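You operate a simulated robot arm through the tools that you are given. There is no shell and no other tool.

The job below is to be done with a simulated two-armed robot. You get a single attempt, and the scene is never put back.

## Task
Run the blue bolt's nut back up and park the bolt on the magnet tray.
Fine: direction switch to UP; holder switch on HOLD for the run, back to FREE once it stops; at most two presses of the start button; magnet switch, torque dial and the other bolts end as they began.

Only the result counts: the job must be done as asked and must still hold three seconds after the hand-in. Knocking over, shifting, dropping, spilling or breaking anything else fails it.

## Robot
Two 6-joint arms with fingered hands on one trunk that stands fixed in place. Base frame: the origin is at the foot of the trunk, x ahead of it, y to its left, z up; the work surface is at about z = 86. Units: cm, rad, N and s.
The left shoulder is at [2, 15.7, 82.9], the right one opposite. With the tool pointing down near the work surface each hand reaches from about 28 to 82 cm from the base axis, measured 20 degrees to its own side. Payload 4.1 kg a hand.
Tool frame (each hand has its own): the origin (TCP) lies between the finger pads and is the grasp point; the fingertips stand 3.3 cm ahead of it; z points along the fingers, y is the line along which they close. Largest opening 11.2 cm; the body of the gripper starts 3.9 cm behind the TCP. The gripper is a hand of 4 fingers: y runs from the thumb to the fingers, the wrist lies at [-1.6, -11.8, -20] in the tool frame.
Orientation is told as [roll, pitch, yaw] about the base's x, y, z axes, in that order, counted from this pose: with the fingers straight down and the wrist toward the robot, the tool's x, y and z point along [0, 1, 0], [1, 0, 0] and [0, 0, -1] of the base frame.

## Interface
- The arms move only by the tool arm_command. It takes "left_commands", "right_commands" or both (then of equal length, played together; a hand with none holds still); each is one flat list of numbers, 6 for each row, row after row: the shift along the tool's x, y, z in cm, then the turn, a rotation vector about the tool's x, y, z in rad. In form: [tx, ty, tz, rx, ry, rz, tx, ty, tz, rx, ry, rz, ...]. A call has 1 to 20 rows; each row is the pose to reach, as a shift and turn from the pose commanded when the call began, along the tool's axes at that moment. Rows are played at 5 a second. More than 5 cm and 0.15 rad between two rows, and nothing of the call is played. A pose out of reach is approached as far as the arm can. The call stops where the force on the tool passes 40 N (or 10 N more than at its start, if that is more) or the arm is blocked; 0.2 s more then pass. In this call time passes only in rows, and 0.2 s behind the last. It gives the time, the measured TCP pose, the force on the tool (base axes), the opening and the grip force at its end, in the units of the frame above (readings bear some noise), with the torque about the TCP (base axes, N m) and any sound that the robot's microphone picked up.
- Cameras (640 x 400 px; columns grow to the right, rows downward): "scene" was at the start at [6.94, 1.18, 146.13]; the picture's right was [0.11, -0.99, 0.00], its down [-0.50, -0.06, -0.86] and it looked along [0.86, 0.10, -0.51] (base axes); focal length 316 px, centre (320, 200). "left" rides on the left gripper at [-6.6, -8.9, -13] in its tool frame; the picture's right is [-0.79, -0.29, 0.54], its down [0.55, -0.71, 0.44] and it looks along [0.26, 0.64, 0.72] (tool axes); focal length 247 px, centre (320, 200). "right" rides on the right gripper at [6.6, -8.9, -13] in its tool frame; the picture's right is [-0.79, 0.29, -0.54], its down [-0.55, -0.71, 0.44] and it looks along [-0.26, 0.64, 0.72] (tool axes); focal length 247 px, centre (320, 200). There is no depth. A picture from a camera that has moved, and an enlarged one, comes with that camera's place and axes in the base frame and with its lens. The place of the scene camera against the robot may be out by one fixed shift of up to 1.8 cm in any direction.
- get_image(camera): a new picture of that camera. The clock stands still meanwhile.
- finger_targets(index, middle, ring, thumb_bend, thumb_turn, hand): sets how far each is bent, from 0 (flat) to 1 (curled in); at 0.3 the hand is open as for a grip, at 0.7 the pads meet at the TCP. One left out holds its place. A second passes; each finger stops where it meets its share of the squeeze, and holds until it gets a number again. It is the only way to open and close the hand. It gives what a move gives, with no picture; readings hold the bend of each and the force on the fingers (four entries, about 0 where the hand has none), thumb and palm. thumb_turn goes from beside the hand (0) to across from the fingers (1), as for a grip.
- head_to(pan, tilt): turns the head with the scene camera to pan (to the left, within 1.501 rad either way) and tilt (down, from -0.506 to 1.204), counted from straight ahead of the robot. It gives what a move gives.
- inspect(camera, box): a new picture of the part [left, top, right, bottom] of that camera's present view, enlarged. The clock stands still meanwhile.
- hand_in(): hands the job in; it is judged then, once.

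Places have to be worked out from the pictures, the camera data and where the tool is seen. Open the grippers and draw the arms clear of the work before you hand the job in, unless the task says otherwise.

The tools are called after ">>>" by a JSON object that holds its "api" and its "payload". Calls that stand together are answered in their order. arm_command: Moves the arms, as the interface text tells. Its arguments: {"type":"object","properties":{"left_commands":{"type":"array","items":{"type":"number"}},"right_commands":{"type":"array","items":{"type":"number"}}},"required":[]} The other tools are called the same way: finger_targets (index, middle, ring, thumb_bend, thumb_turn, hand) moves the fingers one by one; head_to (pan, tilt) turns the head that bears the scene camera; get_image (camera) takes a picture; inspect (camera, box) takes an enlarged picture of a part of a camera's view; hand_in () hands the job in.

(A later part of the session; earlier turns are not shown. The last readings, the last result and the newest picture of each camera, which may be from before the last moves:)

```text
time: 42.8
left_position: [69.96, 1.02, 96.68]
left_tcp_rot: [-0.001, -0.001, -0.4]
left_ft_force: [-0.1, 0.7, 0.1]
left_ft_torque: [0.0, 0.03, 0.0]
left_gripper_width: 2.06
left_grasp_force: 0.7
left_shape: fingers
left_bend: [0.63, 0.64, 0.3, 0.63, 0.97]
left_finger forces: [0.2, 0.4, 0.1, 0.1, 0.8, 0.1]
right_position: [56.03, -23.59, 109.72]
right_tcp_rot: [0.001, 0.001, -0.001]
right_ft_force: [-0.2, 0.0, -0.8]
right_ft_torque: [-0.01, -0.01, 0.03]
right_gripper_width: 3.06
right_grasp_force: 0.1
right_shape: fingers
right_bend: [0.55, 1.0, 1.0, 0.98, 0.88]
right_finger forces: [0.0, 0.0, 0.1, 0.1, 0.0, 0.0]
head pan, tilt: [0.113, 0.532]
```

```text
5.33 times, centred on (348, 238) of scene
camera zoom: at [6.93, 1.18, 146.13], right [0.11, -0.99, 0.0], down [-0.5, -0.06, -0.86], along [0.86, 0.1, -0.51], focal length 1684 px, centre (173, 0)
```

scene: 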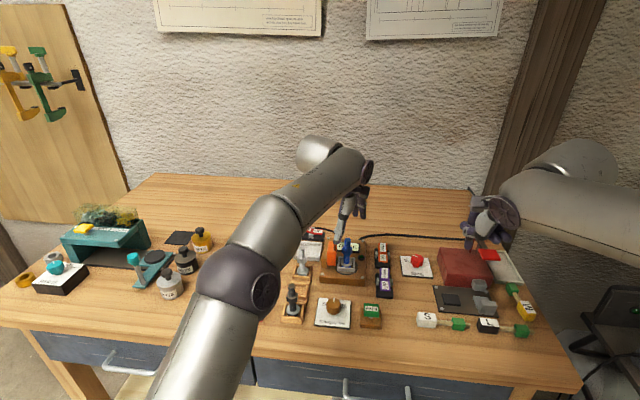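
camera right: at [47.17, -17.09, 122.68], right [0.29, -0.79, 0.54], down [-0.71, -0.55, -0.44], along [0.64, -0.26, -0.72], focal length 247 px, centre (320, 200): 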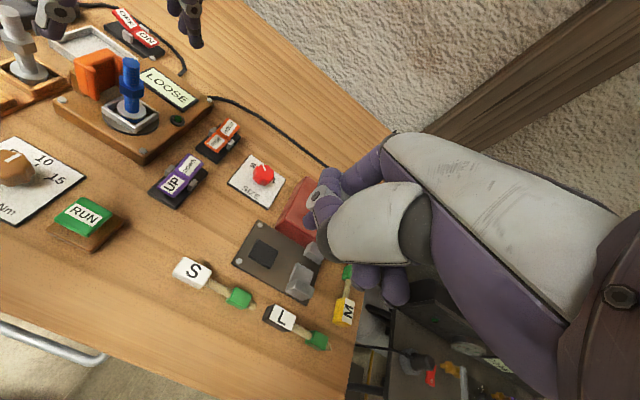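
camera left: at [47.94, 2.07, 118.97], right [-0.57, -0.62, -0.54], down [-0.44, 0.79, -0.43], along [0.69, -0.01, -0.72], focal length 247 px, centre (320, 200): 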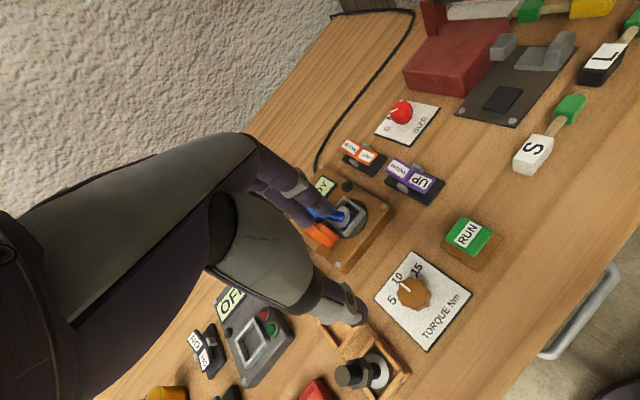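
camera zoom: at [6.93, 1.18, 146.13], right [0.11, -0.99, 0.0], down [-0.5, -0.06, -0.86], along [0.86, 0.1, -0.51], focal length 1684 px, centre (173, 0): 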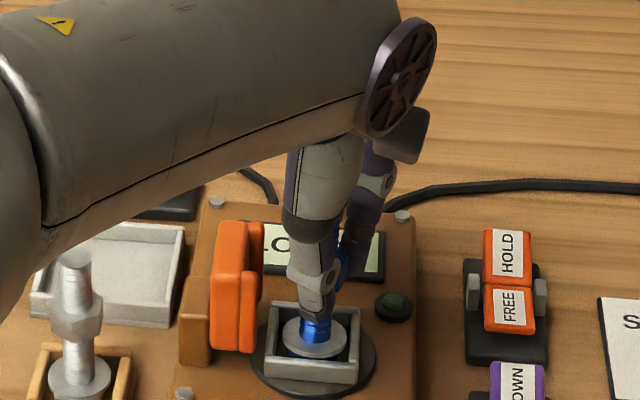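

Light contact (0.8 N) on the nut, with the bolt leaned a few degrees toward the fingers. I shift the hand 0.45 cm back along its closing line to straighten it, then tighten to ~0.68.

>>> {"api": "arm_command", "payload": {"left_commands": [0, -0.25, 0, 0, 0, 0, 0, -0.45, 0, 0, 0, 0]}}

>>> {"api": "finger_targets", "payload": {"hand": "left", "index": 0.68, "middle": 0.68, "thumb_bend": 0.68}}

>>> {"api": "inspect", "payload": {"camera": "right", "box": [70, 20, 200, 140]}}

>>> {"api": "inspect", "payload": {"camera": "left", "box": [260, 180, 420, 340]}}

>>> {"api": "inspect", "payload": {"camera": "scene", "box": [320, 200, 375, 275]}}

```text
time: 43.4
left_position: [69.62, 1.31, 96.63]
left_tcp_rot: [-0.001, 0.0, -0.399]
left_ft_force: [-0.8, -0.6, -0.3]
left_ft_torque: [-0.01, -0.03, 0.0]
left_gripper_width: 2.03
left_grasp_force: 0.6
left_shape: fingers
left_bend: [0.64, 0.64, 0.3, 0.63, 0.97]
left_finger forces: [0.4, 0.2, 0.0, 0.1, 0.7, 0.1]
right_position: [56.07, -23.61, 109.7]
right_tcp_rot: [-0.001, 0.001, 0.001]
right_ft_force: [-0.5, 0.1, -0.1]
right_ft_torque: [-0.01, -0.01, 0.01]
right_gripper_width: 3.02
right_grasp_force: 0.1
right_shape: fingers
right_bend: [0.55, 1.0, 1.0, 0.98, 0.88]
right_finger forces: [0.0, 0.0, 0.0, 0.0, 0.0, 0.1]
head pan, tilt: [0.113, 0.532]
```

```text
time: 44.4
left_position: [69.51, 1.2, 96.68]
left_tcp_rot: [-0.001, -0.001, -0.4]
left_ft_force: [1.9, -0.8, -0.8]
left_ft_torque: [-0.03, -0.01, 0.04]
left_gripper_width: 1.8
left_grasp_force: 4.0
left_shape: fingers
left_bend: [0.65, 0.66, 0.3, 0.64, 0.97]
left_finger forces: [1.9, 2.2, 0.0, 0.0, 3.9, 0.1]
right_position: [55.98, -23.53, 109.66]
right_tcp_rot: [0.0, -0.002, -0.001]
right_ft_force: [0.3, -0.4, 0.1]
right_ft_torque: [0.01, 0.01, 0.01]
right_gripper_width: 3.06
right_grasp_force: 0.0
right_shape: fingers
right_bend: [0.55, 1.0, 1.0, 0.98, 0.88]
right_finger forces: [0.0, 0.0, 0.1, 0.0, 0.0, 0.0]
head pan, tilt: [0.113, 0.532]
```

```text
3.33 times, centred on (135, 80) of right
camera zoom: at [47.22, -17.13, 122.65], right [0.29, -0.79, 0.54], down [-0.71, -0.55, -0.44], along [0.64, -0.26, -0.72], focal length 823 px, centre (937, 600)
```

zoom: 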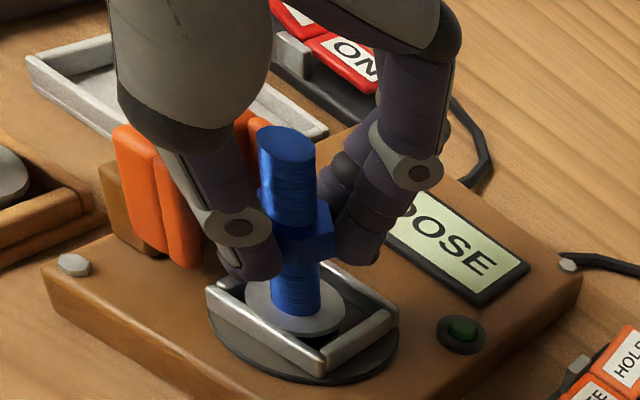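

```text
2.50 times, centred on (340, 260) of left
camera zoom: at [58.75, -1.53, 109.7], right [-0.57, -0.62, -0.54], down [-0.44, 0.79, -0.44], along [0.69, -0.01, -0.72], focal length 617 px, centre (270, 50)
```

zoom: 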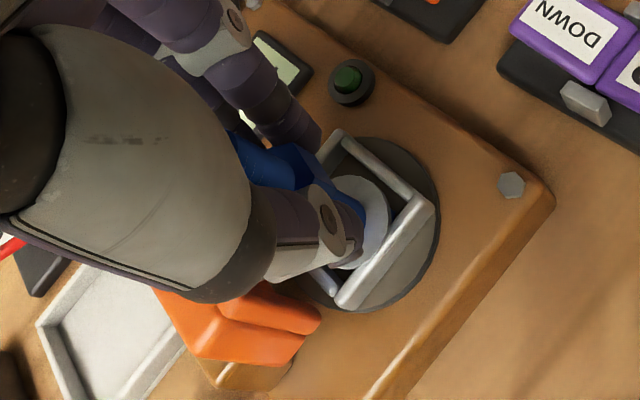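

```text
5.33 times, centred on (348, 238) of scene
camera zoom: at [6.94, 1.18, 146.13], right [0.11, -0.99, 0.0], down [-0.5, -0.06, -0.86], along [0.86, 0.1, -0.51], focal length 1684 px, centre (173, 0)
```

zoom: 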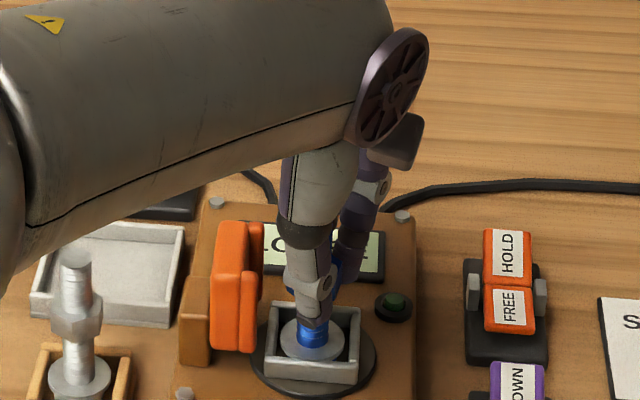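

Balanced 4 N grip with the bolt upright. I tighten slightly and do a small 1.5 cm test lift.

>>> {"api": "finger_targets", "payload": {"hand": "left", "index": 0.7, "middle": 0.7, "thumb_bend": 0.7}}

>>> {"api": "arm_command", "payload": {"left_commands": [0, 0, -0.3, 0, 0, 0, 0, 0, -0.7, 0, 0, 0, 0, 0, -1.1, 0, 0, 0, 0, 0, -1.5, 0, 0, 0]}}

>>> {"api": "inspect", "payload": {"camera": "right", "box": [70, 20, 200, 140]}}

>>> {"api": "inspect", "payload": {"camera": "left", "box": [260, 180, 420, 340]}}

>>> {"api": "inspect", "payload": {"camera": "scene", "box": [320, 200, 375, 275]}}

```text
time: 45.4
left_position: [69.61, 1.16, 96.7]
left_tcp_rot: [0.001, -0.001, -0.401]
left_ft_force: [0.8, 0.0, 0.4]
left_ft_torque: [0.02, -0.04, 0.0]
left_gripper_width: 1.7
left_grasp_force: 6.3
left_shape: fingers
left_bend: [0.66, 0.67, 0.3, 0.64, 0.97]
left_finger forces: [2.9, 3.9, 0.0, 0.1, 5.6, 0.0]
right_position: [56.08, -23.51, 109.77]
right_tcp_rot: [0.001, 0.0, -0.001]
right_ft_force: [-0.4, 0.3, -0.1]
right_ft_torque: [0.02, 0.01, 0.01]
right_gripper_width: 3.06
right_grasp_force: 0.0
right_shape: fingers
right_bend: [0.55, 1.0, 1.0, 0.98, 0.88]
right_finger forces: [0.0, 0.1, 0.1, 0.1, 0.1, 0.1]
head pan, tilt: [0.113, 0.532]
```

```text
time: 46.4
left_position: [69.35, 1.29, 98.25]
left_tcp_rot: [0.0, 0.0, -0.4]
left_ft_force: [0.0, -0.3, -1.4]
left_ft_torque: [0.0, 0.01, 0.0]
left_gripper_width: 1.74
left_grasp_force: 5.6
left_shape: fingers
left_bend: [0.66, 0.67, 0.3, 0.64, 0.97]
left_finger forces: [2.9, 3.3, 0.1, 0.0, 5.9, 0.0]
right_position: [56.02, -23.7, 109.75]
right_tcp_rot: [0.0, 0.0, -0.001]
right_ft_force: [0.1, 0.1, -0.5]
right_ft_torque: [-0.01, 0.02, -0.02]
right_gripper_width: 3.05
right_grasp_force: 0.0
right_shape: fingers
right_bend: [0.55, 1.0, 1.0, 0.98, 0.88]
right_finger forces: [0.1, 0.0, 0.0, 0.1, 0.0, 0.1]
head pan, tilt: [0.113, 0.532]
```

```text
3.33 times, centred on (135, 80) of right
camera zoom: at [47.23, -17.13, 122.65], right [0.29, -0.79, 0.54], down [-0.71, -0.55, -0.44], along [0.64, -0.26, -0.72], focal length 823 px, centre (937, 600)
```

zoom: 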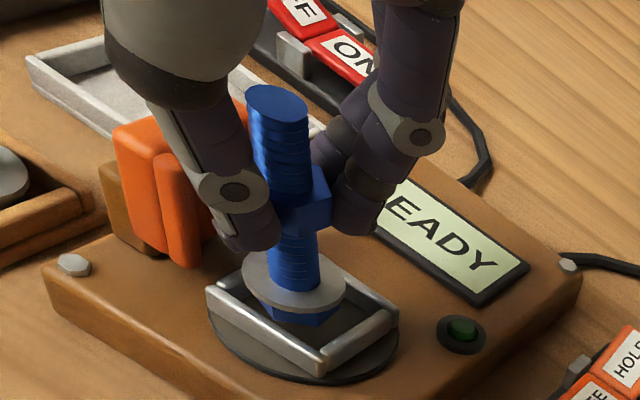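

```text
2.50 times, centred on (340, 260) of left
camera zoom: at [58.71, -1.51, 111.23], right [-0.57, -0.62, -0.54], down [-0.44, 0.79, -0.44], along [0.69, -0.01, -0.72], focal length 617 px, centre (270, 50)
```

zoom: 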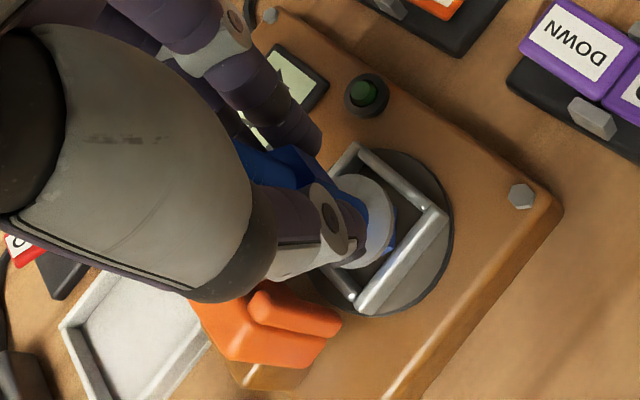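

```text
5.33 times, centred on (348, 238) of scene
camera zoom: at [6.94, 1.18, 146.13], right [0.11, -0.99, 0.0], down [-0.5, -0.06, -0.86], along [0.86, 0.1, -0.51], focal length 1684 px, centre (173, 0)
```

zoom: 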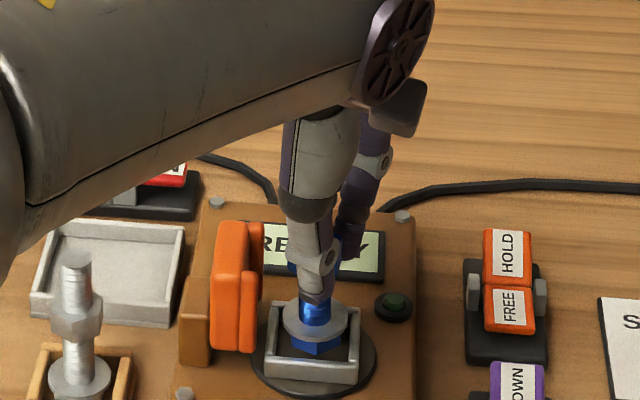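

The bolt is held and free of the socket (READY shown). I lift it another 6 cm so its head clears the jaw, then check the grip.

>>> {"api": "arm_command", "payload": {"left_commands": [0, 0, -1, 0, 0, 0, 0, 0, -2, 0, 0, 0, 0, 0, -3, 0, 0, 0, 0, 0, -4, 0, 0, 0, 0, 0, -5, 0, 0, 0, 0, 0, -6.1, 0, 0, 0]}}

>>> {"api": "inspect", "payload": {"camera": "right", "box": [30, 0, 220, 160]}}

>>> {"api": "inspect", "payload": {"camera": "left", "box": [220, 140, 440, 380]}}

>>> {"api": "inspect", "payload": {"camera": "scene", "box": [290, 180, 390, 290]}}

```text
time: 47.8
left_position: [69.44, 1.24, 104.36]
left_tcp_rot: [0.0, 0.0, -0.4]
left_ft_force: [0.5, -0.1, -0.9]
left_ft_torque: [0.0, 0.01, -0.04]
left_gripper_width: 1.72
left_grasp_force: 6.7
left_shape: fingers
left_bend: [0.66, 0.67, 0.3, 0.64, 0.97]
left_finger forces: [3.0, 3.4, 0.1, 0.1, 5.8, 0.0]
right_position: [56.04, -23.7, 109.73]
right_tcp_rot: [0.0, -0.001, 0.0]
right_ft_force: [-0.6, 0.1, 0.2]
right_ft_torque: [-0.02, 0.04, -0.02]
right_gripper_width: 3.03
right_grasp_force: 0.1
right_shape: fingers
right_bend: [0.55, 1.0, 1.0, 0.98, 0.88]
right_finger forces: [0.0, 0.1, 0.0, 0.1, 0.0, 0.0]
head pan, tilt: [0.113, 0.532]
```

```text
2.50 times, centred on (125, 80) of right
camera zoom: at [47.23, -17.13, 122.65], right [0.29, -0.79, 0.54], down [-0.71, -0.55, -0.44], along [0.64, -0.26, -0.72], focal length 617 px, centre (808, 500)
```

zoom: 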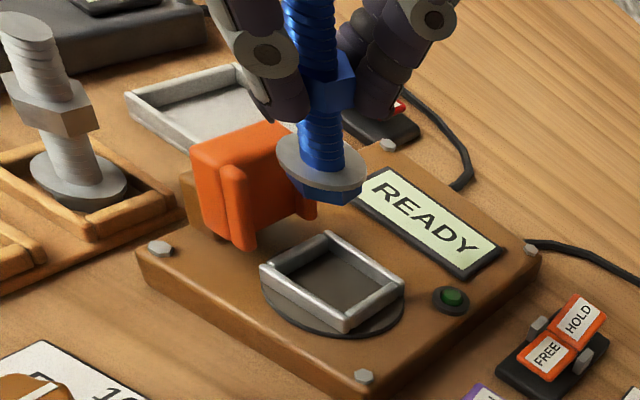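

```text
1.67 times, centred on (330, 260) of left
camera zoom: at [58.63, -1.59, 117.4], right [-0.57, -0.62, -0.54], down [-0.44, 0.79, -0.43], along [0.69, -0.01, -0.72], focal length 412 px, centre (303, 100)
```

zoom: 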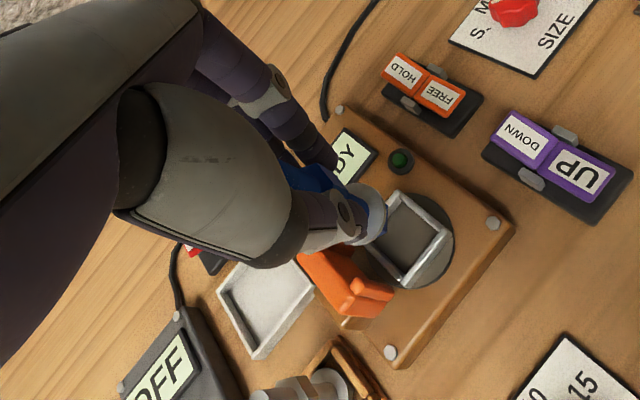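

```text
3.64 times, centred on (340, 235) of scene
camera zoom: at [6.95, 1.18, 146.13], right [0.11, -0.99, 0.0], down [-0.5, -0.06, -0.86], along [0.86, 0.1, -0.51], focal length 1148 px, centre (247, 73)
```

zoom: 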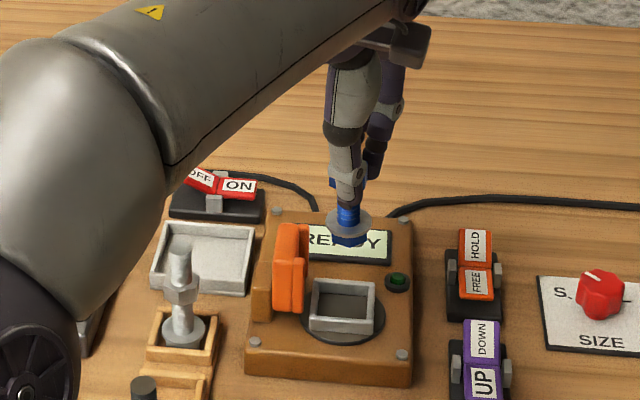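

Held steadily. Head bottom is near z 96; the jaw top is ~95.5, so I raise 1.3 cm more and move in +y to just before the jaw, to check the clearance.

>>> {"api": "arm_command", "payload": {"left_commands": [0, 0, -0.7, 0, 0, 0, 0, 0, -1.4, 0, 0, 0, 0.9, -0.3, -1.4, 0, 0, 0, 1.5, -0.5, -1.4, 0, 0, 0]}}

>>> {"api": "inspect", "payload": {"camera": "right", "box": [30, 0, 220, 160]}}

>>> {"api": "inspect", "payload": {"camera": "scene", "box": [290, 180, 390, 290]}}

>>> {"api": "inspect", "payload": {"camera": "left", "box": [220, 140, 440, 380]}}

```text
time: 48.8
left_position: [69.61, 2.84, 105.76]
left_tcp_rot: [0.002, -0.001, -0.399]
left_ft_force: [0.0, 0.1, -2.8]
left_ft_torque: [-0.01, -0.01, 0.02]
left_gripper_width: 1.7
left_grasp_force: 5.8
left_shape: fingers
left_bend: [0.66, 0.67, 0.3, 0.64, 0.97]
left_finger forces: [2.9, 3.3, 0.0, 0.1, 5.7, 0.0]
right_position: [56.05, -23.63, 109.8]
right_tcp_rot: [0.001, -0.001, -0.001]
right_ft_force: [0.5, 0.0, -0.3]
right_ft_torque: [0.02, -0.02, 0.03]
right_gripper_width: 3.05
right_grasp_force: 0.1
right_shape: fingers
right_bend: [0.55, 1.0, 1.0, 0.98, 0.88]
right_finger forces: [0.0, 0.0, 0.1, 0.0, 0.1, 0.0]
head pan, tilt: [0.113, 0.532]
```

```text
2.50 times, centred on (125, 80) of right
camera zoom: at [47.22, -17.14, 122.65], right [0.29, -0.79, 0.54], down [-0.71, -0.55, -0.44], along [0.64, -0.26, -0.72], focal length 617 px, centre (808, 500)
```

zoom: 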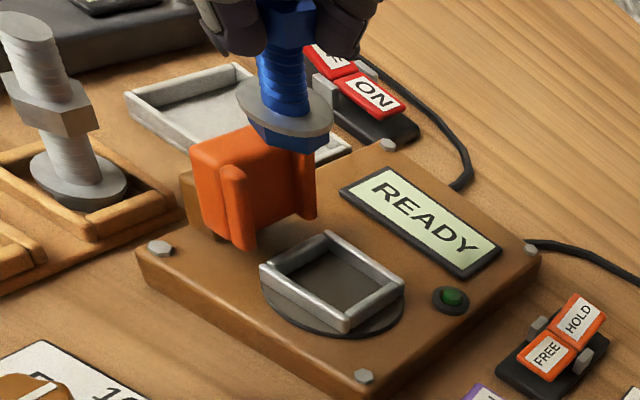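

```text
3.64 times, centred on (340, 235) of scene
camera zoom: at [6.94, 1.17, 146.13], right [0.11, -0.99, 0.0], down [-0.5, -0.06, -0.86], along [0.86, 0.1, -0.51], focal length 1148 px, centre (247, 73)
```

zoom: 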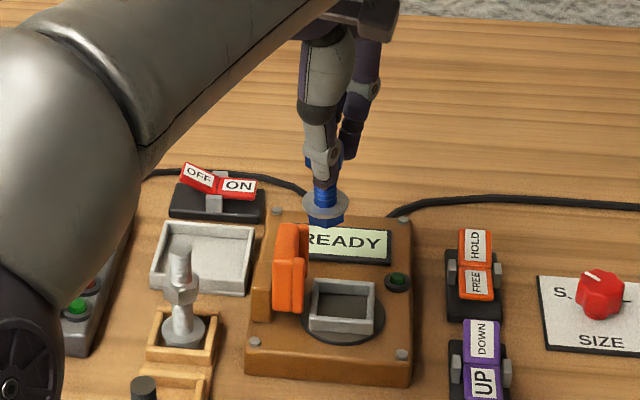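

```text
1.67 times, centred on (330, 260) of left
camera zoom: at [58.78, 0.07, 118.76], right [-0.57, -0.62, -0.54], down [-0.44, 0.79, -0.44], along [0.69, -0.01, -0.72], focal length 412 px, centre (303, 100)
```

zoom: 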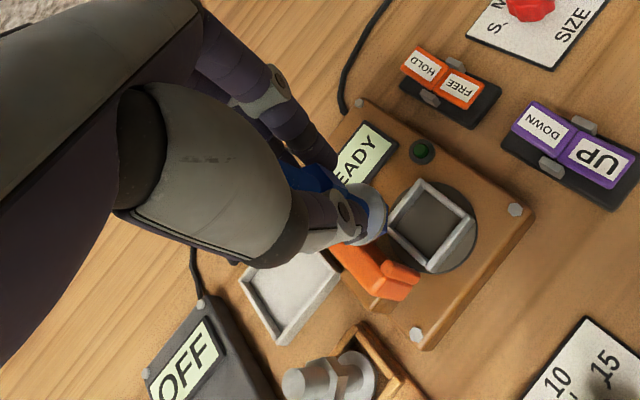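

There's over 1 cm between bolt head and jaw top. I carry it across the jaw in +y, then slightly outward toward the tray.

>>> {"api": "arm_command", "payload": {"left_commands": [1.3, -0.35, 0, 0, 0, 0, 2.6, -0.68, 0, 0, 0, 0, 3.9, -1, 0, 0, 0, 0, 5.06, -1.27, 0.1, 0, 0, 0, 6.2, -1.25, 0.5, 0, 0, 0, 7.26, -1.22, 1.5, 0, 0, 0]}}

>>> {"api": "inspect", "payload": {"camera": "right", "box": [0, 0, 220, 160]}}

>>> {"api": "inspect", "payload": {"camera": "scene", "box": [260, 180, 380, 290]}}

>>> {"api": "inspect", "payload": {"camera": "left", "box": [220, 140, 440, 380]}}

```text
time: 50.2
left_position: [71.39, 9.81, 104.2]
left_tcp_rot: [0.001, -0.001, -0.4]
left_ft_force: [0.2, 0.5, -2.1]
left_ft_torque: [0.05, -0.02, -0.01]
left_gripper_width: 1.71
left_grasp_force: 6.0
left_shape: fingers
left_bend: [0.66, 0.67, 0.3, 0.64, 0.97]
left_finger forces: [2.9, 3.4, 0.0, 0.0, 5.8, 0.1]
right_position: [56.0, -23.72, 109.72]
right_tcp_rot: [-0.001, 0.0, 0.001]
right_ft_force: [0.3, -0.2, -1.0]
right_ft_torque: [0.01, 0.02, -0.02]
right_gripper_width: 3.07
right_grasp_force: 0.1
right_shape: fingers
right_bend: [0.55, 1.0, 1.0, 0.98, 0.88]
right_finger forces: [0.0, 0.0, 0.0, 0.0, 0.1, 0.0]
head pan, tilt: [0.113, 0.532]
```

```text
2.50 times, centred on (110, 80) of right
camera zoom: at [47.22, -17.14, 122.65], right [0.29, -0.79, 0.54], down [-0.71, -0.55, -0.44], along [0.64, -0.26, -0.72], focal length 617 px, centre (845, 500)
```

zoom: 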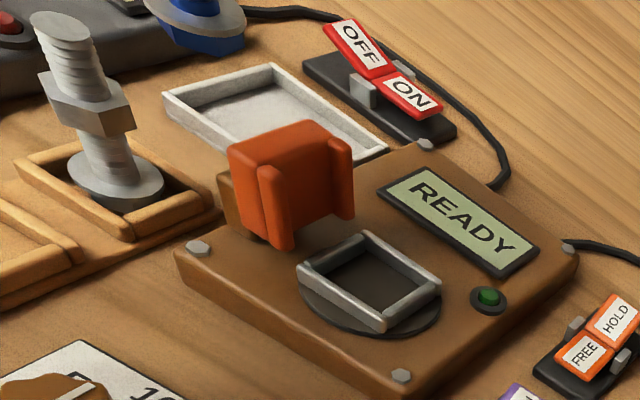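

```text
3.64 times, centred on (320, 235) of scene
camera zoom: at [6.93, 1.17, 146.13], right [0.11, -0.99, 0.0], down [-0.5, -0.06, -0.86], along [0.86, 0.1, -0.51], focal length 1148 px, centre (320, 73)
```

zoom: 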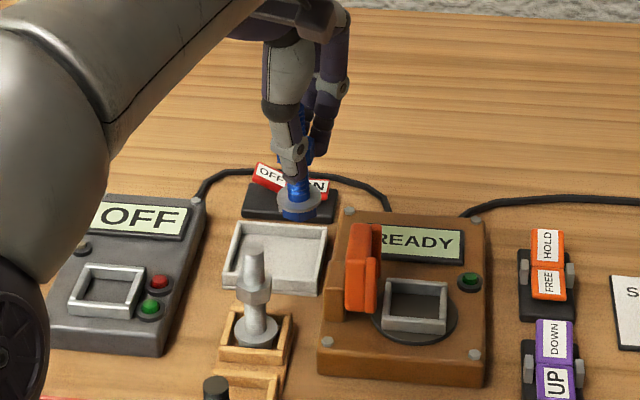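

```text
1.67 times, centred on (330, 260) of left
camera zoom: at [60.6, 7.16, 117.25], right [-0.57, -0.62, -0.54], down [-0.44, 0.79, -0.44], along [0.69, -0.01, -0.72], focal length 412 px, centre (303, 100)
```

zoom: 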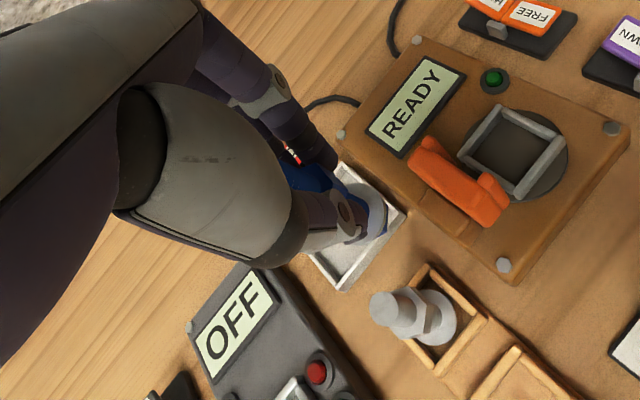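

The bolt has passed the jaw safely. I first fold the ring finger in (to stay off the magnet switch), then move over the tray centre near (76.3, 12.3) while descending.

>>> {"api": "finger_targets", "payload": {"hand": "left", "ring": 0.6}}

>>> {"api": "arm_command", "payload": {"left_commands": [0.98, 0.79, 1.7, 0, 0, 0, 2.0, 1.66, 3.7, 0, 0, 0, 3.05, 2.63, 5.4, 0, 0, 0, 4.04, 3.41, 6.6, 0, 0, 0]}}

>>> {"api": "inspect", "payload": {"camera": "right", "box": [0, 0, 220, 160]}}

>>> {"api": "inspect", "payload": {"camera": "scene", "box": [260, 190, 350, 290]}}

>>> {"api": "inspect", "payload": {"camera": "left", "box": [220, 140, 440, 380]}}

```text
time: 51.2
left_position: [71.26, 9.83, 104.05]
left_tcp_rot: [0.0, 0.0, -0.399]
left_ft_force: [-0.1, 0.7, -2.3]
left_ft_torque: [0.02, 0.01, 0.0]
left_gripper_width: 1.7
left_grasp_force: 5.4
left_shape: fingers
left_bend: [0.66, 0.67, 0.6, 0.64, 0.97]
left_finger forces: [2.9, 3.5, 0.1, 0.0, 5.8, 0.1]
right_position: [56.07, -23.66, 109.67]
right_tcp_rot: [0.0, 0.001, 0.001]
right_ft_force: [0.4, 0.2, 0.3]
right_ft_torque: [0.0, 0.0, 0.01]
right_gripper_width: 3.04
right_grasp_force: 0.0
right_shape: fingers
right_bend: [0.55, 1.0, 1.0, 0.98, 0.88]
right_finger forces: [0.1, 0.1, 0.1, 0.0, 0.1, 0.0]
head pan, tilt: [0.113, 0.532]
```

```text
time: 52.2
left_position: [75.53, 12.31, 97.33]
left_tcp_rot: [-0.001, 0.0, -0.4]
left_ft_force: [0.0, 0.2, -1.2]
left_ft_torque: [0.01, 0.0, 0.0]
left_gripper_width: 1.69
left_grasp_force: 6.4
left_shape: fingers
left_bend: [0.66, 0.67, 0.6, 0.65, 0.97]
left_finger forces: [2.9, 3.4, 0.0, 0.0, 5.8, 0.1]
left hand out of reach, approached as far as the arm can: row 4
right_position: [56.06, -23.72, 109.66]
right_tcp_rot: [0.001, -0.001, 0.0]
right_ft_force: [0.0, -0.8, 0.3]
right_ft_torque: [0.01, -0.05, 0.01]
right_gripper_width: 3.06
right_grasp_force: 0.1
right_shape: fingers
right_bend: [0.55, 1.0, 1.0, 0.98, 0.88]
right_finger forces: [0.0, 0.0, 0.1, 0.0, 0.0, 0.1]
head pan, tilt: [0.113, 0.532]
```

```text
2.50 times, centred on (110, 80) of right
camera zoom: at [47.18, -17.14, 122.66], right [0.29, -0.79, 0.54], down [-0.71, -0.55, -0.44], along [0.64, -0.26, -0.72], focal length 617 px, centre (845, 500)
```

zoom: 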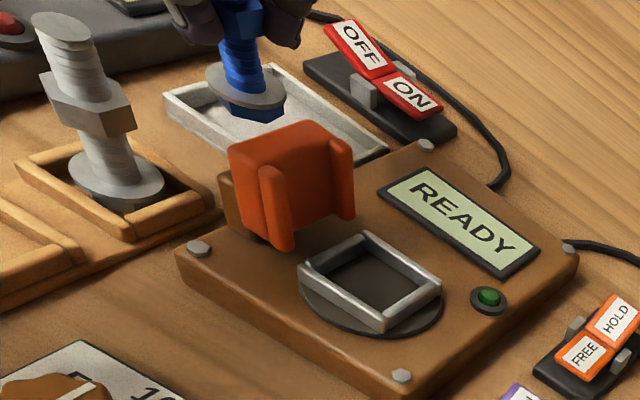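

```text
4.00 times, centred on (305, 240) of scene
camera zoom: at [6.89, 1.16, 146.13], right [0.11, -0.99, 0.0], down [-0.5, -0.06, -0.86], along [0.86, 0.1, -0.51], focal length 1263 px, centre (380, 40)
```

zoom: 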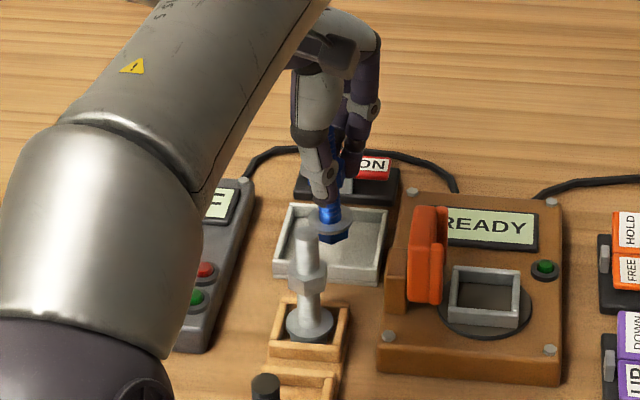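

```text
1.67 times, centred on (330, 260) of left
camera zoom: at [64.63, 9.62, 110.41], right [-0.57, -0.62, -0.54], down [-0.44, 0.79, -0.44], along [0.69, -0.01, -0.72], focal length 412 px, centre (303, 100)
```

zoom: 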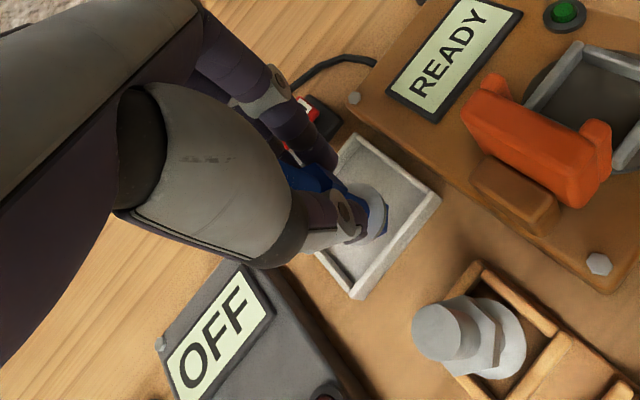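

The arm is at its reach limit at this height (x 75.5); the bolt is over the nearer half of the tray. I descend 1.3 cm first, where more reach is available, and check.

>>> {"api": "arm_command", "payload": {"left_commands": [0, 0, 0.7, 0, 0, 0, 0, 0, 1.3, 0, 0, 0]}}

>>> {"api": "inspect", "payload": {"camera": "scene", "box": [275, 205, 335, 275]}}

>>> {"api": "inspect", "payload": {"camera": "left", "box": [300, 180, 420, 320]}}

>>> {"api": "inspect", "payload": {"camera": "right", "box": [50, 0, 150, 70]}}

```text
time: 52.8
left_position: [75.4, 12.31, 95.98]
left_tcp_rot: [0.0, -0.001, -0.401]
left_ft_force: [0.3, 0.7, -1.9]
left_ft_torque: [0.03, 0.01, -0.02]
left_gripper_width: 1.69
left_grasp_force: 5.4
left_shape: fingers
left_bend: [0.66, 0.67, 0.6, 0.65, 0.97]
left_finger forces: [2.8, 3.3, 0.0, 0.1, 5.7, 0.0]
right_position: [56.01, -23.57, 109.79]
right_tcp_rot: [0.0, 0.0, 0.001]
right_ft_force: [0.2, 0.0, -0.2]
right_ft_torque: [0.0, 0.0, -0.05]
right_gripper_width: 3.05
right_grasp_force: 0.1
right_shape: fingers
right_bend: [0.55, 1.0, 1.0, 0.98, 0.88]
right_finger forces: [0.0, 0.1, 0.0, 0.0, 0.0, 0.1]
head pan, tilt: [0.113, 0.532]
```

```text
5.71 times, centred on (305, 240) of scene
camera zoom: at [6.94, 1.18, 146.13], right [0.11, -0.99, 0.0], down [-0.5, -0.06, -0.86], along [0.86, 0.1, -0.51], focal length 1804 px, centre (406, -29)
```

zoom: 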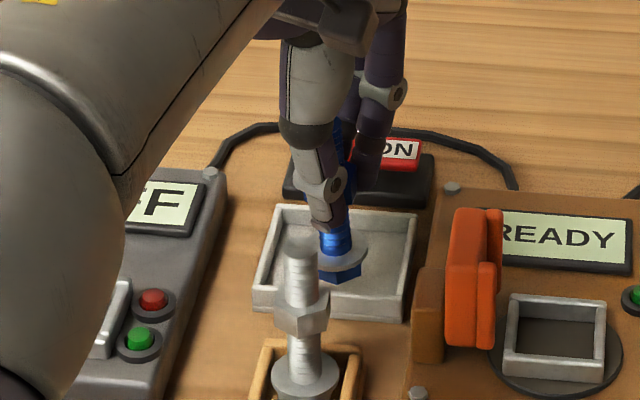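

```text
2.86 times, centred on (360, 250) of left
camera zoom: at [64.67, 9.61, 109.08], right [-0.57, -0.62, -0.54], down [-0.44, 0.79, -0.44], along [0.69, -0.01, -0.72], focal length 706 px, centre (206, 57)
```

zoom: 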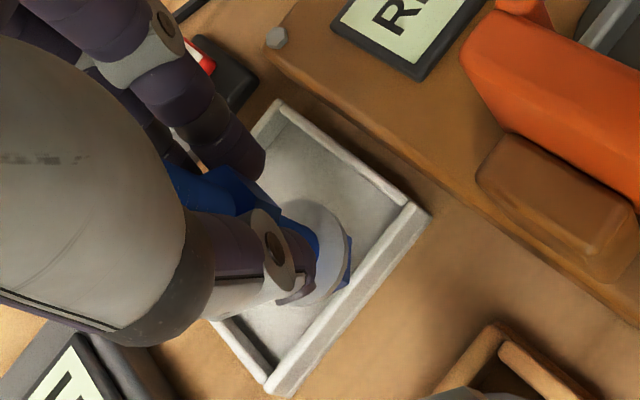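

```text
5.71 times, centred on (100, 35) of right
camera zoom: at [47.23, -17.13, 122.65], right [0.29, -0.79, 0.54], down [-0.71, -0.55, -0.44], along [0.64, -0.26, -0.72], focal length 1411 px, centre (1577, 1143)
```

zoom: 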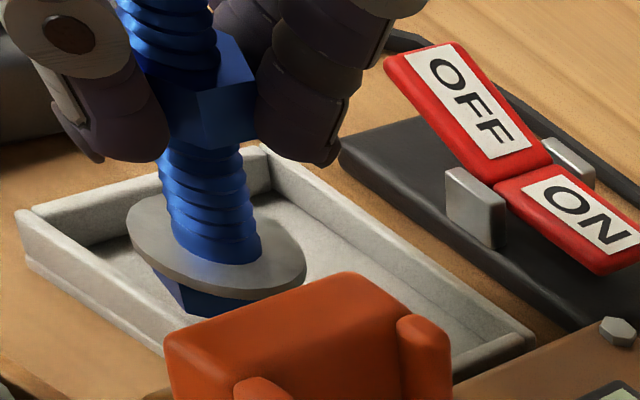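

The bolt's near edge is only just inside the near rim, about 1 cm above the floor. I move it 1.4 cm further out (+x) while lowering only slightly.

>>> {"api": "arm_command", "payload": {"left_commands": [0.25, 0.6, 0.15, 0, 0, 0, 0.55, 1.3, 0.3, 0, 0, 0]}}

>>> {"api": "inspect", "payload": {"camera": "scene", "box": [275, 205, 335, 275]}}

>>> {"api": "inspect", "payload": {"camera": "left", "box": [300, 180, 420, 320]}}

>>> {"api": "inspect", "payload": {"camera": "right", "box": [50, 0, 150, 70]}}

```text
time: 53.4
left_position: [75.86, 12.37, 95.46]
left_tcp_rot: [-0.001, 0.0, -0.401]
left_ft_force: [0.2, 0.4, -1.1]
left_ft_torque: [0.02, -0.01, 0.01]
left_gripper_width: 1.69
left_grasp_force: 6.6
left_shape: fingers
left_bend: [0.66, 0.67, 0.6, 0.65, 0.97]
left_finger forces: [2.9, 3.4, 0.1, 0.0, 5.7, 0.0]
left hand out of reach, approached as far as the arm can: row 2
right_position: [56.0, -23.67, 109.79]
right_tcp_rot: [-0.001, 0.001, -0.001]
right_ft_force: [-0.2, -0.1, 0.7]
right_ft_torque: [-0.02, 0.0, -0.02]
right_gripper_width: 3.05
right_grasp_force: 0.0
right_shape: fingers
right_bend: [0.55, 1.0, 1.0, 0.98, 0.88]
right_finger forces: [0.0, 0.1, 0.0, 0.0, 0.1, 0.0]
head pan, tilt: [0.113, 0.532]
```

```text
5.71 times, centred on (305, 240) of scene
camera zoom: at [6.94, 1.18, 146.13], right [0.11, -0.99, 0.0], down [-0.5, -0.06, -0.86], along [0.86, 0.1, -0.51], focal length 1804 px, centre (406, -29)
```

zoom: 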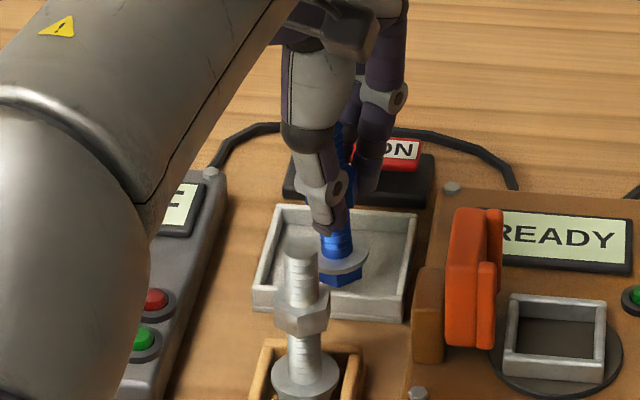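

```text
2.86 times, centred on (360, 250) of left
camera zoom: at [65.12, 9.64, 108.51], right [-0.57, -0.62, -0.54], down [-0.44, 0.79, -0.44], along [0.69, -0.01, -0.72], focal length 706 px, centre (206, 57)
```

zoom: 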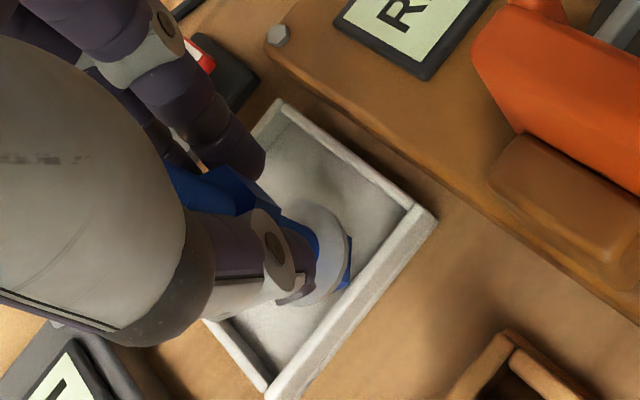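

```text
5.71 times, centred on (100, 35) of right
camera zoom: at [47.22, -17.13, 122.65], right [0.29, -0.79, 0.54], down [-0.71, -0.55, -0.44], along [0.64, -0.26, -0.72], focal length 1411 px, centre (1577, 1143)
```

zoom: 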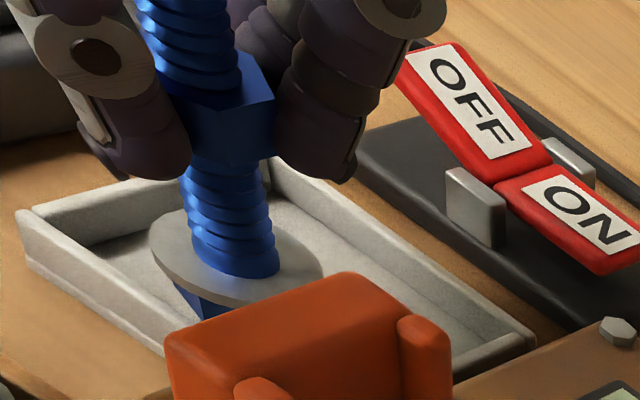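

Reach stops me at x ≈ 75.9. A small 0.12 rad tilt of the hand (fingertips outward) swings the bolt's foot further into the tray and regains reach.

>>> {"api": "arm_command", "payload": {"left_commands": [0, 0, -0.1, -0.06, 0, 0, 0.1, 0.25, -0.2, -0.12, 0, 0]}}

>>> {"api": "inspect", "payload": {"camera": "scene", "box": [275, 205, 335, 275]}}

>>> {"api": "inspect", "payload": {"camera": "left", "box": [300, 180, 420, 320]}}

>>> {"api": "inspect", "payload": {"camera": "right", "box": [50, 0, 150, 70]}}

```text
time: 54.0
left_position: [76.25, 12.32, 95.51]
left_tcp_rot: [0.001, -0.121, -0.399]
left_ft_force: [-0.4, 0.1, -1.5]
left_ft_torque: [-0.02, 0.01, -0.03]
left_gripper_width: 1.67
left_grasp_force: 6.1
left_shape: fingers
left_bend: [0.66, 0.67, 0.6, 0.65, 0.97]
left_finger forces: [2.9, 3.4, 0.1, 0.0, 5.8, 0.0]
right_position: [56.1, -23.7, 109.79]
right_tcp_rot: [-0.001, 0.0, -0.001]
right_ft_force: [-0.5, 0.3, -0.4]
right_ft_torque: [0.04, 0.04, -0.01]
right_gripper_width: 3.05
right_grasp_force: 0.0
right_shape: fingers
right_bend: [0.55, 1.0, 1.0, 0.98, 0.88]
right_finger forces: [0.1, 0.0, 0.0, 0.0, 0.0, 0.1]
head pan, tilt: [0.113, 0.532]
```

```text
5.71 times, centred on (305, 240) of scene
camera zoom: at [6.96, 1.17, 146.13], right [0.11, -0.99, 0.0], down [-0.5, -0.06, -0.86], along [0.86, 0.1, -0.51], focal length 1804 px, centre (406, -29)
```

zoom: 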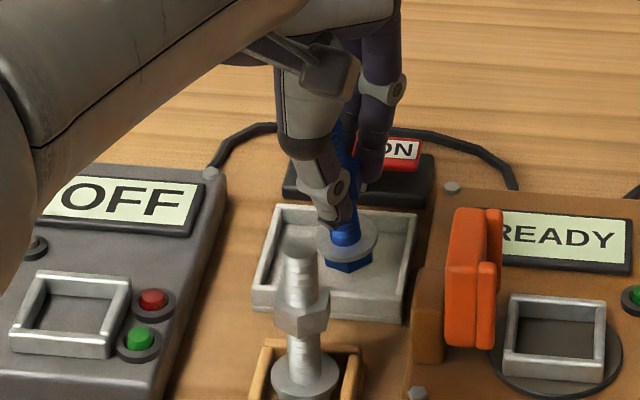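

```text
2.86 times, centred on (360, 250) of left
camera zoom: at [64.04, 10.19, 107.45], right [-0.51, -0.64, -0.57], down [-0.39, 0.76, -0.52], along [0.77, -0.04, -0.64], focal length 706 px, centre (206, 57)
```

zoom: 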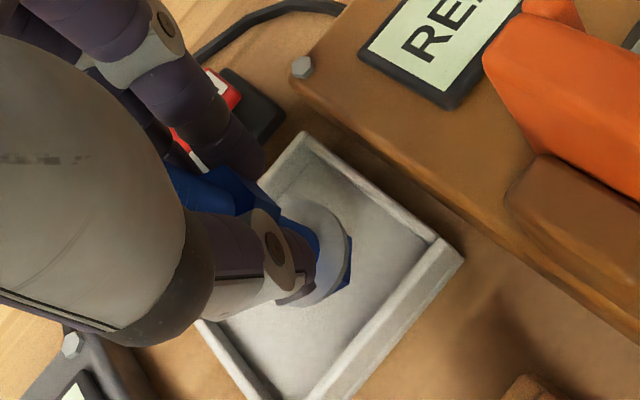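

```text
5.71 times, centred on (100, 35) of right
camera zoom: at [47.24, -17.14, 122.64], right [0.29, -0.79, 0.54], down [-0.71, -0.55, -0.44], along [0.64, -0.26, -0.72], focal length 1411 px, centre (1577, 1143)
```

zoom: 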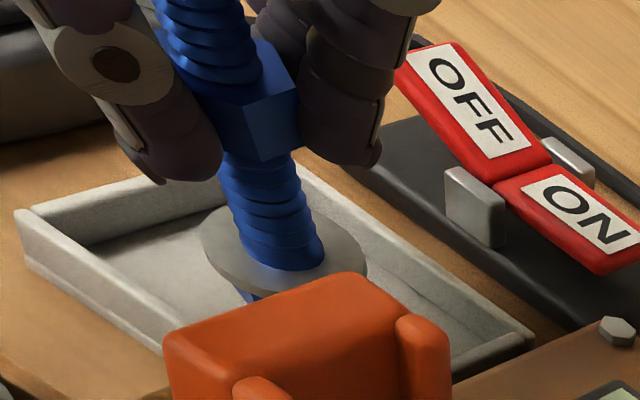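

The bolt's foot is now well inside the tray. I lower in small steps until it touches the floor.

>>> {"api": "arm_command", "payload": {"left_commands": [0, -0.03, 0.3, 0, 0, 0, 0, -0.06, 0.55, 0, 0, 0]}}

>>> {"api": "inspect", "payload": {"camera": "right", "box": [50, 0, 150, 70]}}

>>> {"api": "inspect", "payload": {"camera": "scene", "box": [275, 205, 335, 275]}}

```text
time: 54.6
left_position: [76.18, 12.41, 95.13]
left_tcp_rot: [-0.001, -0.121, -0.401]
left_ft_force: [0.9, -0.4, -1.8]
left_ft_torque: [0.01, -0.06, 0.01]
left_gripper_width: 1.66
left_grasp_force: 6.4
left_shape: fingers
left_bend: [0.66, 0.67, 0.6, 0.65, 0.97]
left_finger forces: [2.8, 3.4, 0.0, 0.0, 5.8, 0.0]
right_position: [55.99, -23.69, 109.72]
right_tcp_rot: [0.0, 0.0, 0.0]
right_ft_force: [0.3, 0.3, 0.3]
right_ft_torque: [-0.02, -0.04, 0.01]
right_gripper_width: 3.04
right_grasp_force: 0.0
right_shape: fingers
right_bend: [0.55, 1.0, 1.0, 0.98, 0.88]
right_finger forces: [0.0, 0.0, 0.1, 0.1, 0.1, 0.0]
head pan, tilt: [0.113, 0.532]
```

```text
5.71 times, centred on (100, 35) of right
camera zoom: at [47.22, -17.13, 122.65], right [0.29, -0.79, 0.54], down [-0.71, -0.55, -0.44], along [0.64, -0.26, -0.72], focal length 1411 px, centre (1577, 1143)
```

zoom: 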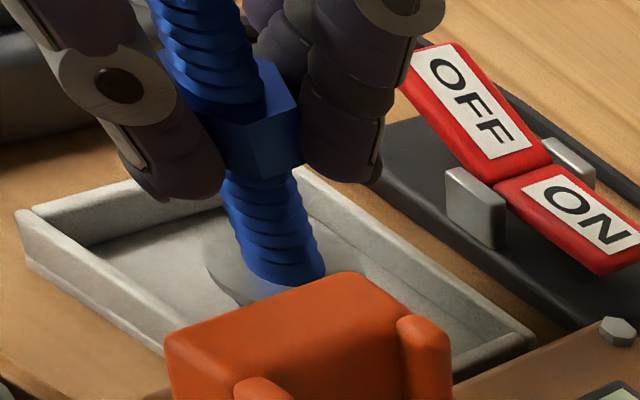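

```text
5.71 times, centred on (305, 240) of scene
camera zoom: at [6.94, 1.18, 146.13], right [0.11, -0.99, 0.0], down [-0.5, -0.06, -0.86], along [0.86, 0.1, -0.51], focal length 1804 px, centre (406, -29)
```

zoom: 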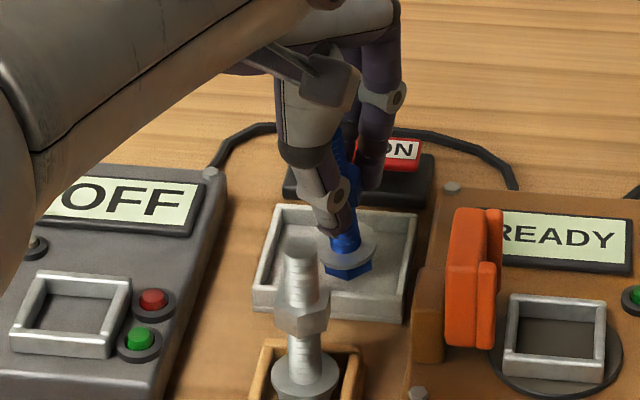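

No contact yet (the sensor still carries the bolt's weight). I keep lowering gently.

>>> {"api": "arm_command", "payload": {"left_commands": [0, -0.02, 0.2, 0, 0, 0, 0, -0.04, 0.4, 0, 0, 0, 0, -0.06, 0.6, 0, 0, 0]}}

>>> {"api": "inspect", "payload": {"camera": "right", "box": [50, 0, 150, 70]}}

>>> {"api": "inspect", "payload": {"camera": "scene", "box": [275, 205, 335, 275]}}

>>> {"api": "inspect", "payload": {"camera": "left", "box": [300, 180, 420, 320]}}

```text
time: 55.4
left_position: [76.23, 12.37, 94.42]
left_tcp_rot: [0.001, -0.119, -0.398]
left_ft_force: [-0.5, 0.1, -1.7]
left_ft_torque: [-0.01, 0.02, 0.0]
left_gripper_width: 1.68
left_grasp_force: 5.6
left_shape: fingers
left_bend: [0.66, 0.67, 0.6, 0.65, 0.97]
left_finger forces: [2.8, 3.4, 0.0, 0.1, 5.8, 0.0]
right_position: [56.02, -23.61, 109.8]
right_tcp_rot: [0.0, -0.001, -0.001]
right_ft_force: [-0.5, -0.1, 0.1]
right_ft_torque: [0.0, -0.02, -0.01]
right_gripper_width: 3.02
right_grasp_force: 0.0
right_shape: fingers
right_bend: [0.55, 1.0, 1.0, 0.98, 0.88]
right_finger forces: [0.0, 0.0, 0.0, 0.1, 0.0, 0.0]
head pan, tilt: [0.113, 0.532]
```

```text
5.71 times, centred on (100, 35) of right
camera zoom: at [47.22, -17.13, 122.65], right [0.29, -0.79, 0.54], down [-0.71, -0.55, -0.44], along [0.64, -0.26, -0.72], focal length 1411 px, centre (1577, 1143)
```

zoom: 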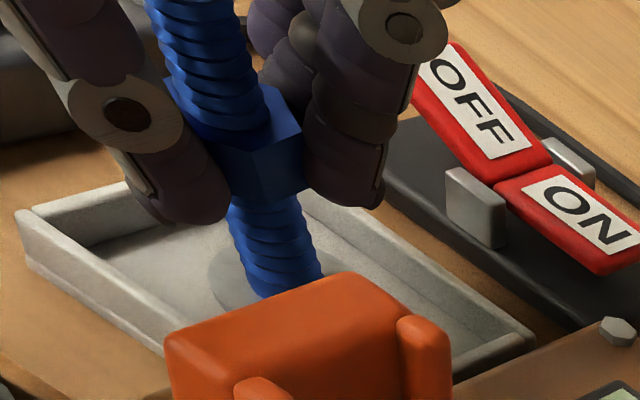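

```text
5.71 times, centred on (305, 240) of scene
camera zoom: at [6.94, 1.18, 146.13], right [0.11, -0.99, 0.0], down [-0.5, -0.06, -0.86], along [0.86, 0.1, -0.51], focal length 1804 px, centre (406, -29)
```

zoom: 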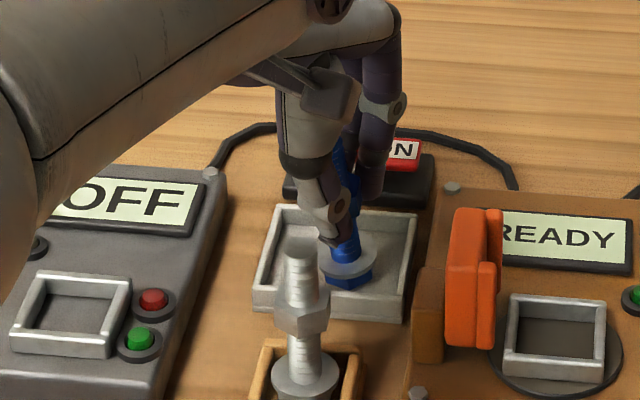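

```text
2.86 times, centred on (360, 250) of left
camera zoom: at [64.04, 10.2, 106.38], right [-0.51, -0.64, -0.57], down [-0.39, 0.76, -0.52], along [0.77, -0.04, -0.64], focal length 706 px, centre (206, 57)
```

zoom: 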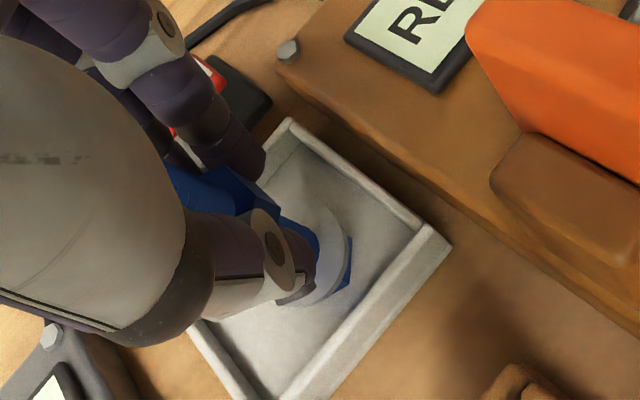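

Still hanging free; a bit more lowering is needed.

>>> {"api": "arm_command", "payload": {"left_commands": [0, -0.02, 0.2, 0, 0, 0, 0, -0.04, 0.4, 0, 0, 0, 0, -0.06, 0.6, 0, 0, 0]}}

>>> {"api": "inspect", "payload": {"camera": "scene", "box": [275, 205, 335, 275]}}

>>> {"api": "inspect", "payload": {"camera": "right", "box": [50, 0, 150, 70]}}

```text
time: 56.2
left_position: [76.26, 12.41, 93.98]
left_tcp_rot: [0.001, -0.125, -0.399]
left_ft_force: [1.0, -0.6, 7.8]
left_ft_torque: [-0.03, -0.02, 0.02]
left_gripper_width: 1.64
left_grasp_force: 7.8
left_shape: fingers
left_bend: [0.66, 0.67, 0.6, 0.65, 0.97]
left_finger forces: [4.5, 5.0, 0.1, 0.1, 6.4, 0.1]
right_position: [56.0, -23.66, 109.73]
right_tcp_rot: [-0.001, 0.001, 0.0]
right_ft_force: [0.1, -0.2, -0.5]
right_ft_torque: [0.0, 0.05, -0.02]
right_gripper_width: 3.04
right_grasp_force: 0.0
right_shape: fingers
right_bend: [0.55, 1.0, 1.0, 0.98, 0.88]
right_finger forces: [0.0, 0.0, 0.0, 0.0, 0.0, 0.1]
head pan, tilt: [0.113, 0.532]
```

```text
5.71 times, centred on (305, 240) of scene
camera zoom: at [6.91, 1.18, 146.13], right [0.11, -0.99, 0.0], down [-0.5, -0.06, -0.86], along [0.86, 0.1, -0.51], focal length 1804 px, centre (406, -29)
```

zoom: 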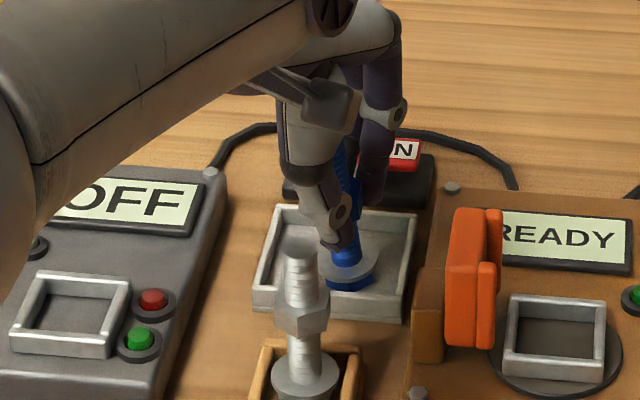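

```text
5.71 times, centred on (100, 35) of right
camera zoom: at [47.2, -17.14, 122.66], right [0.29, -0.79, 0.54], down [-0.71, -0.55, -0.44], along [0.64, -0.26, -0.72], focal length 1411 px, centre (1577, 1143)
```

zoom: 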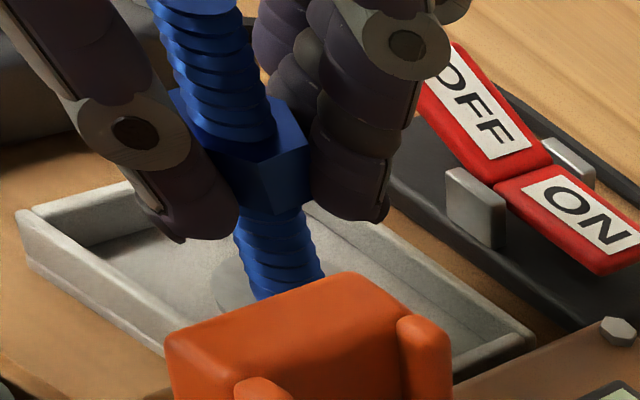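

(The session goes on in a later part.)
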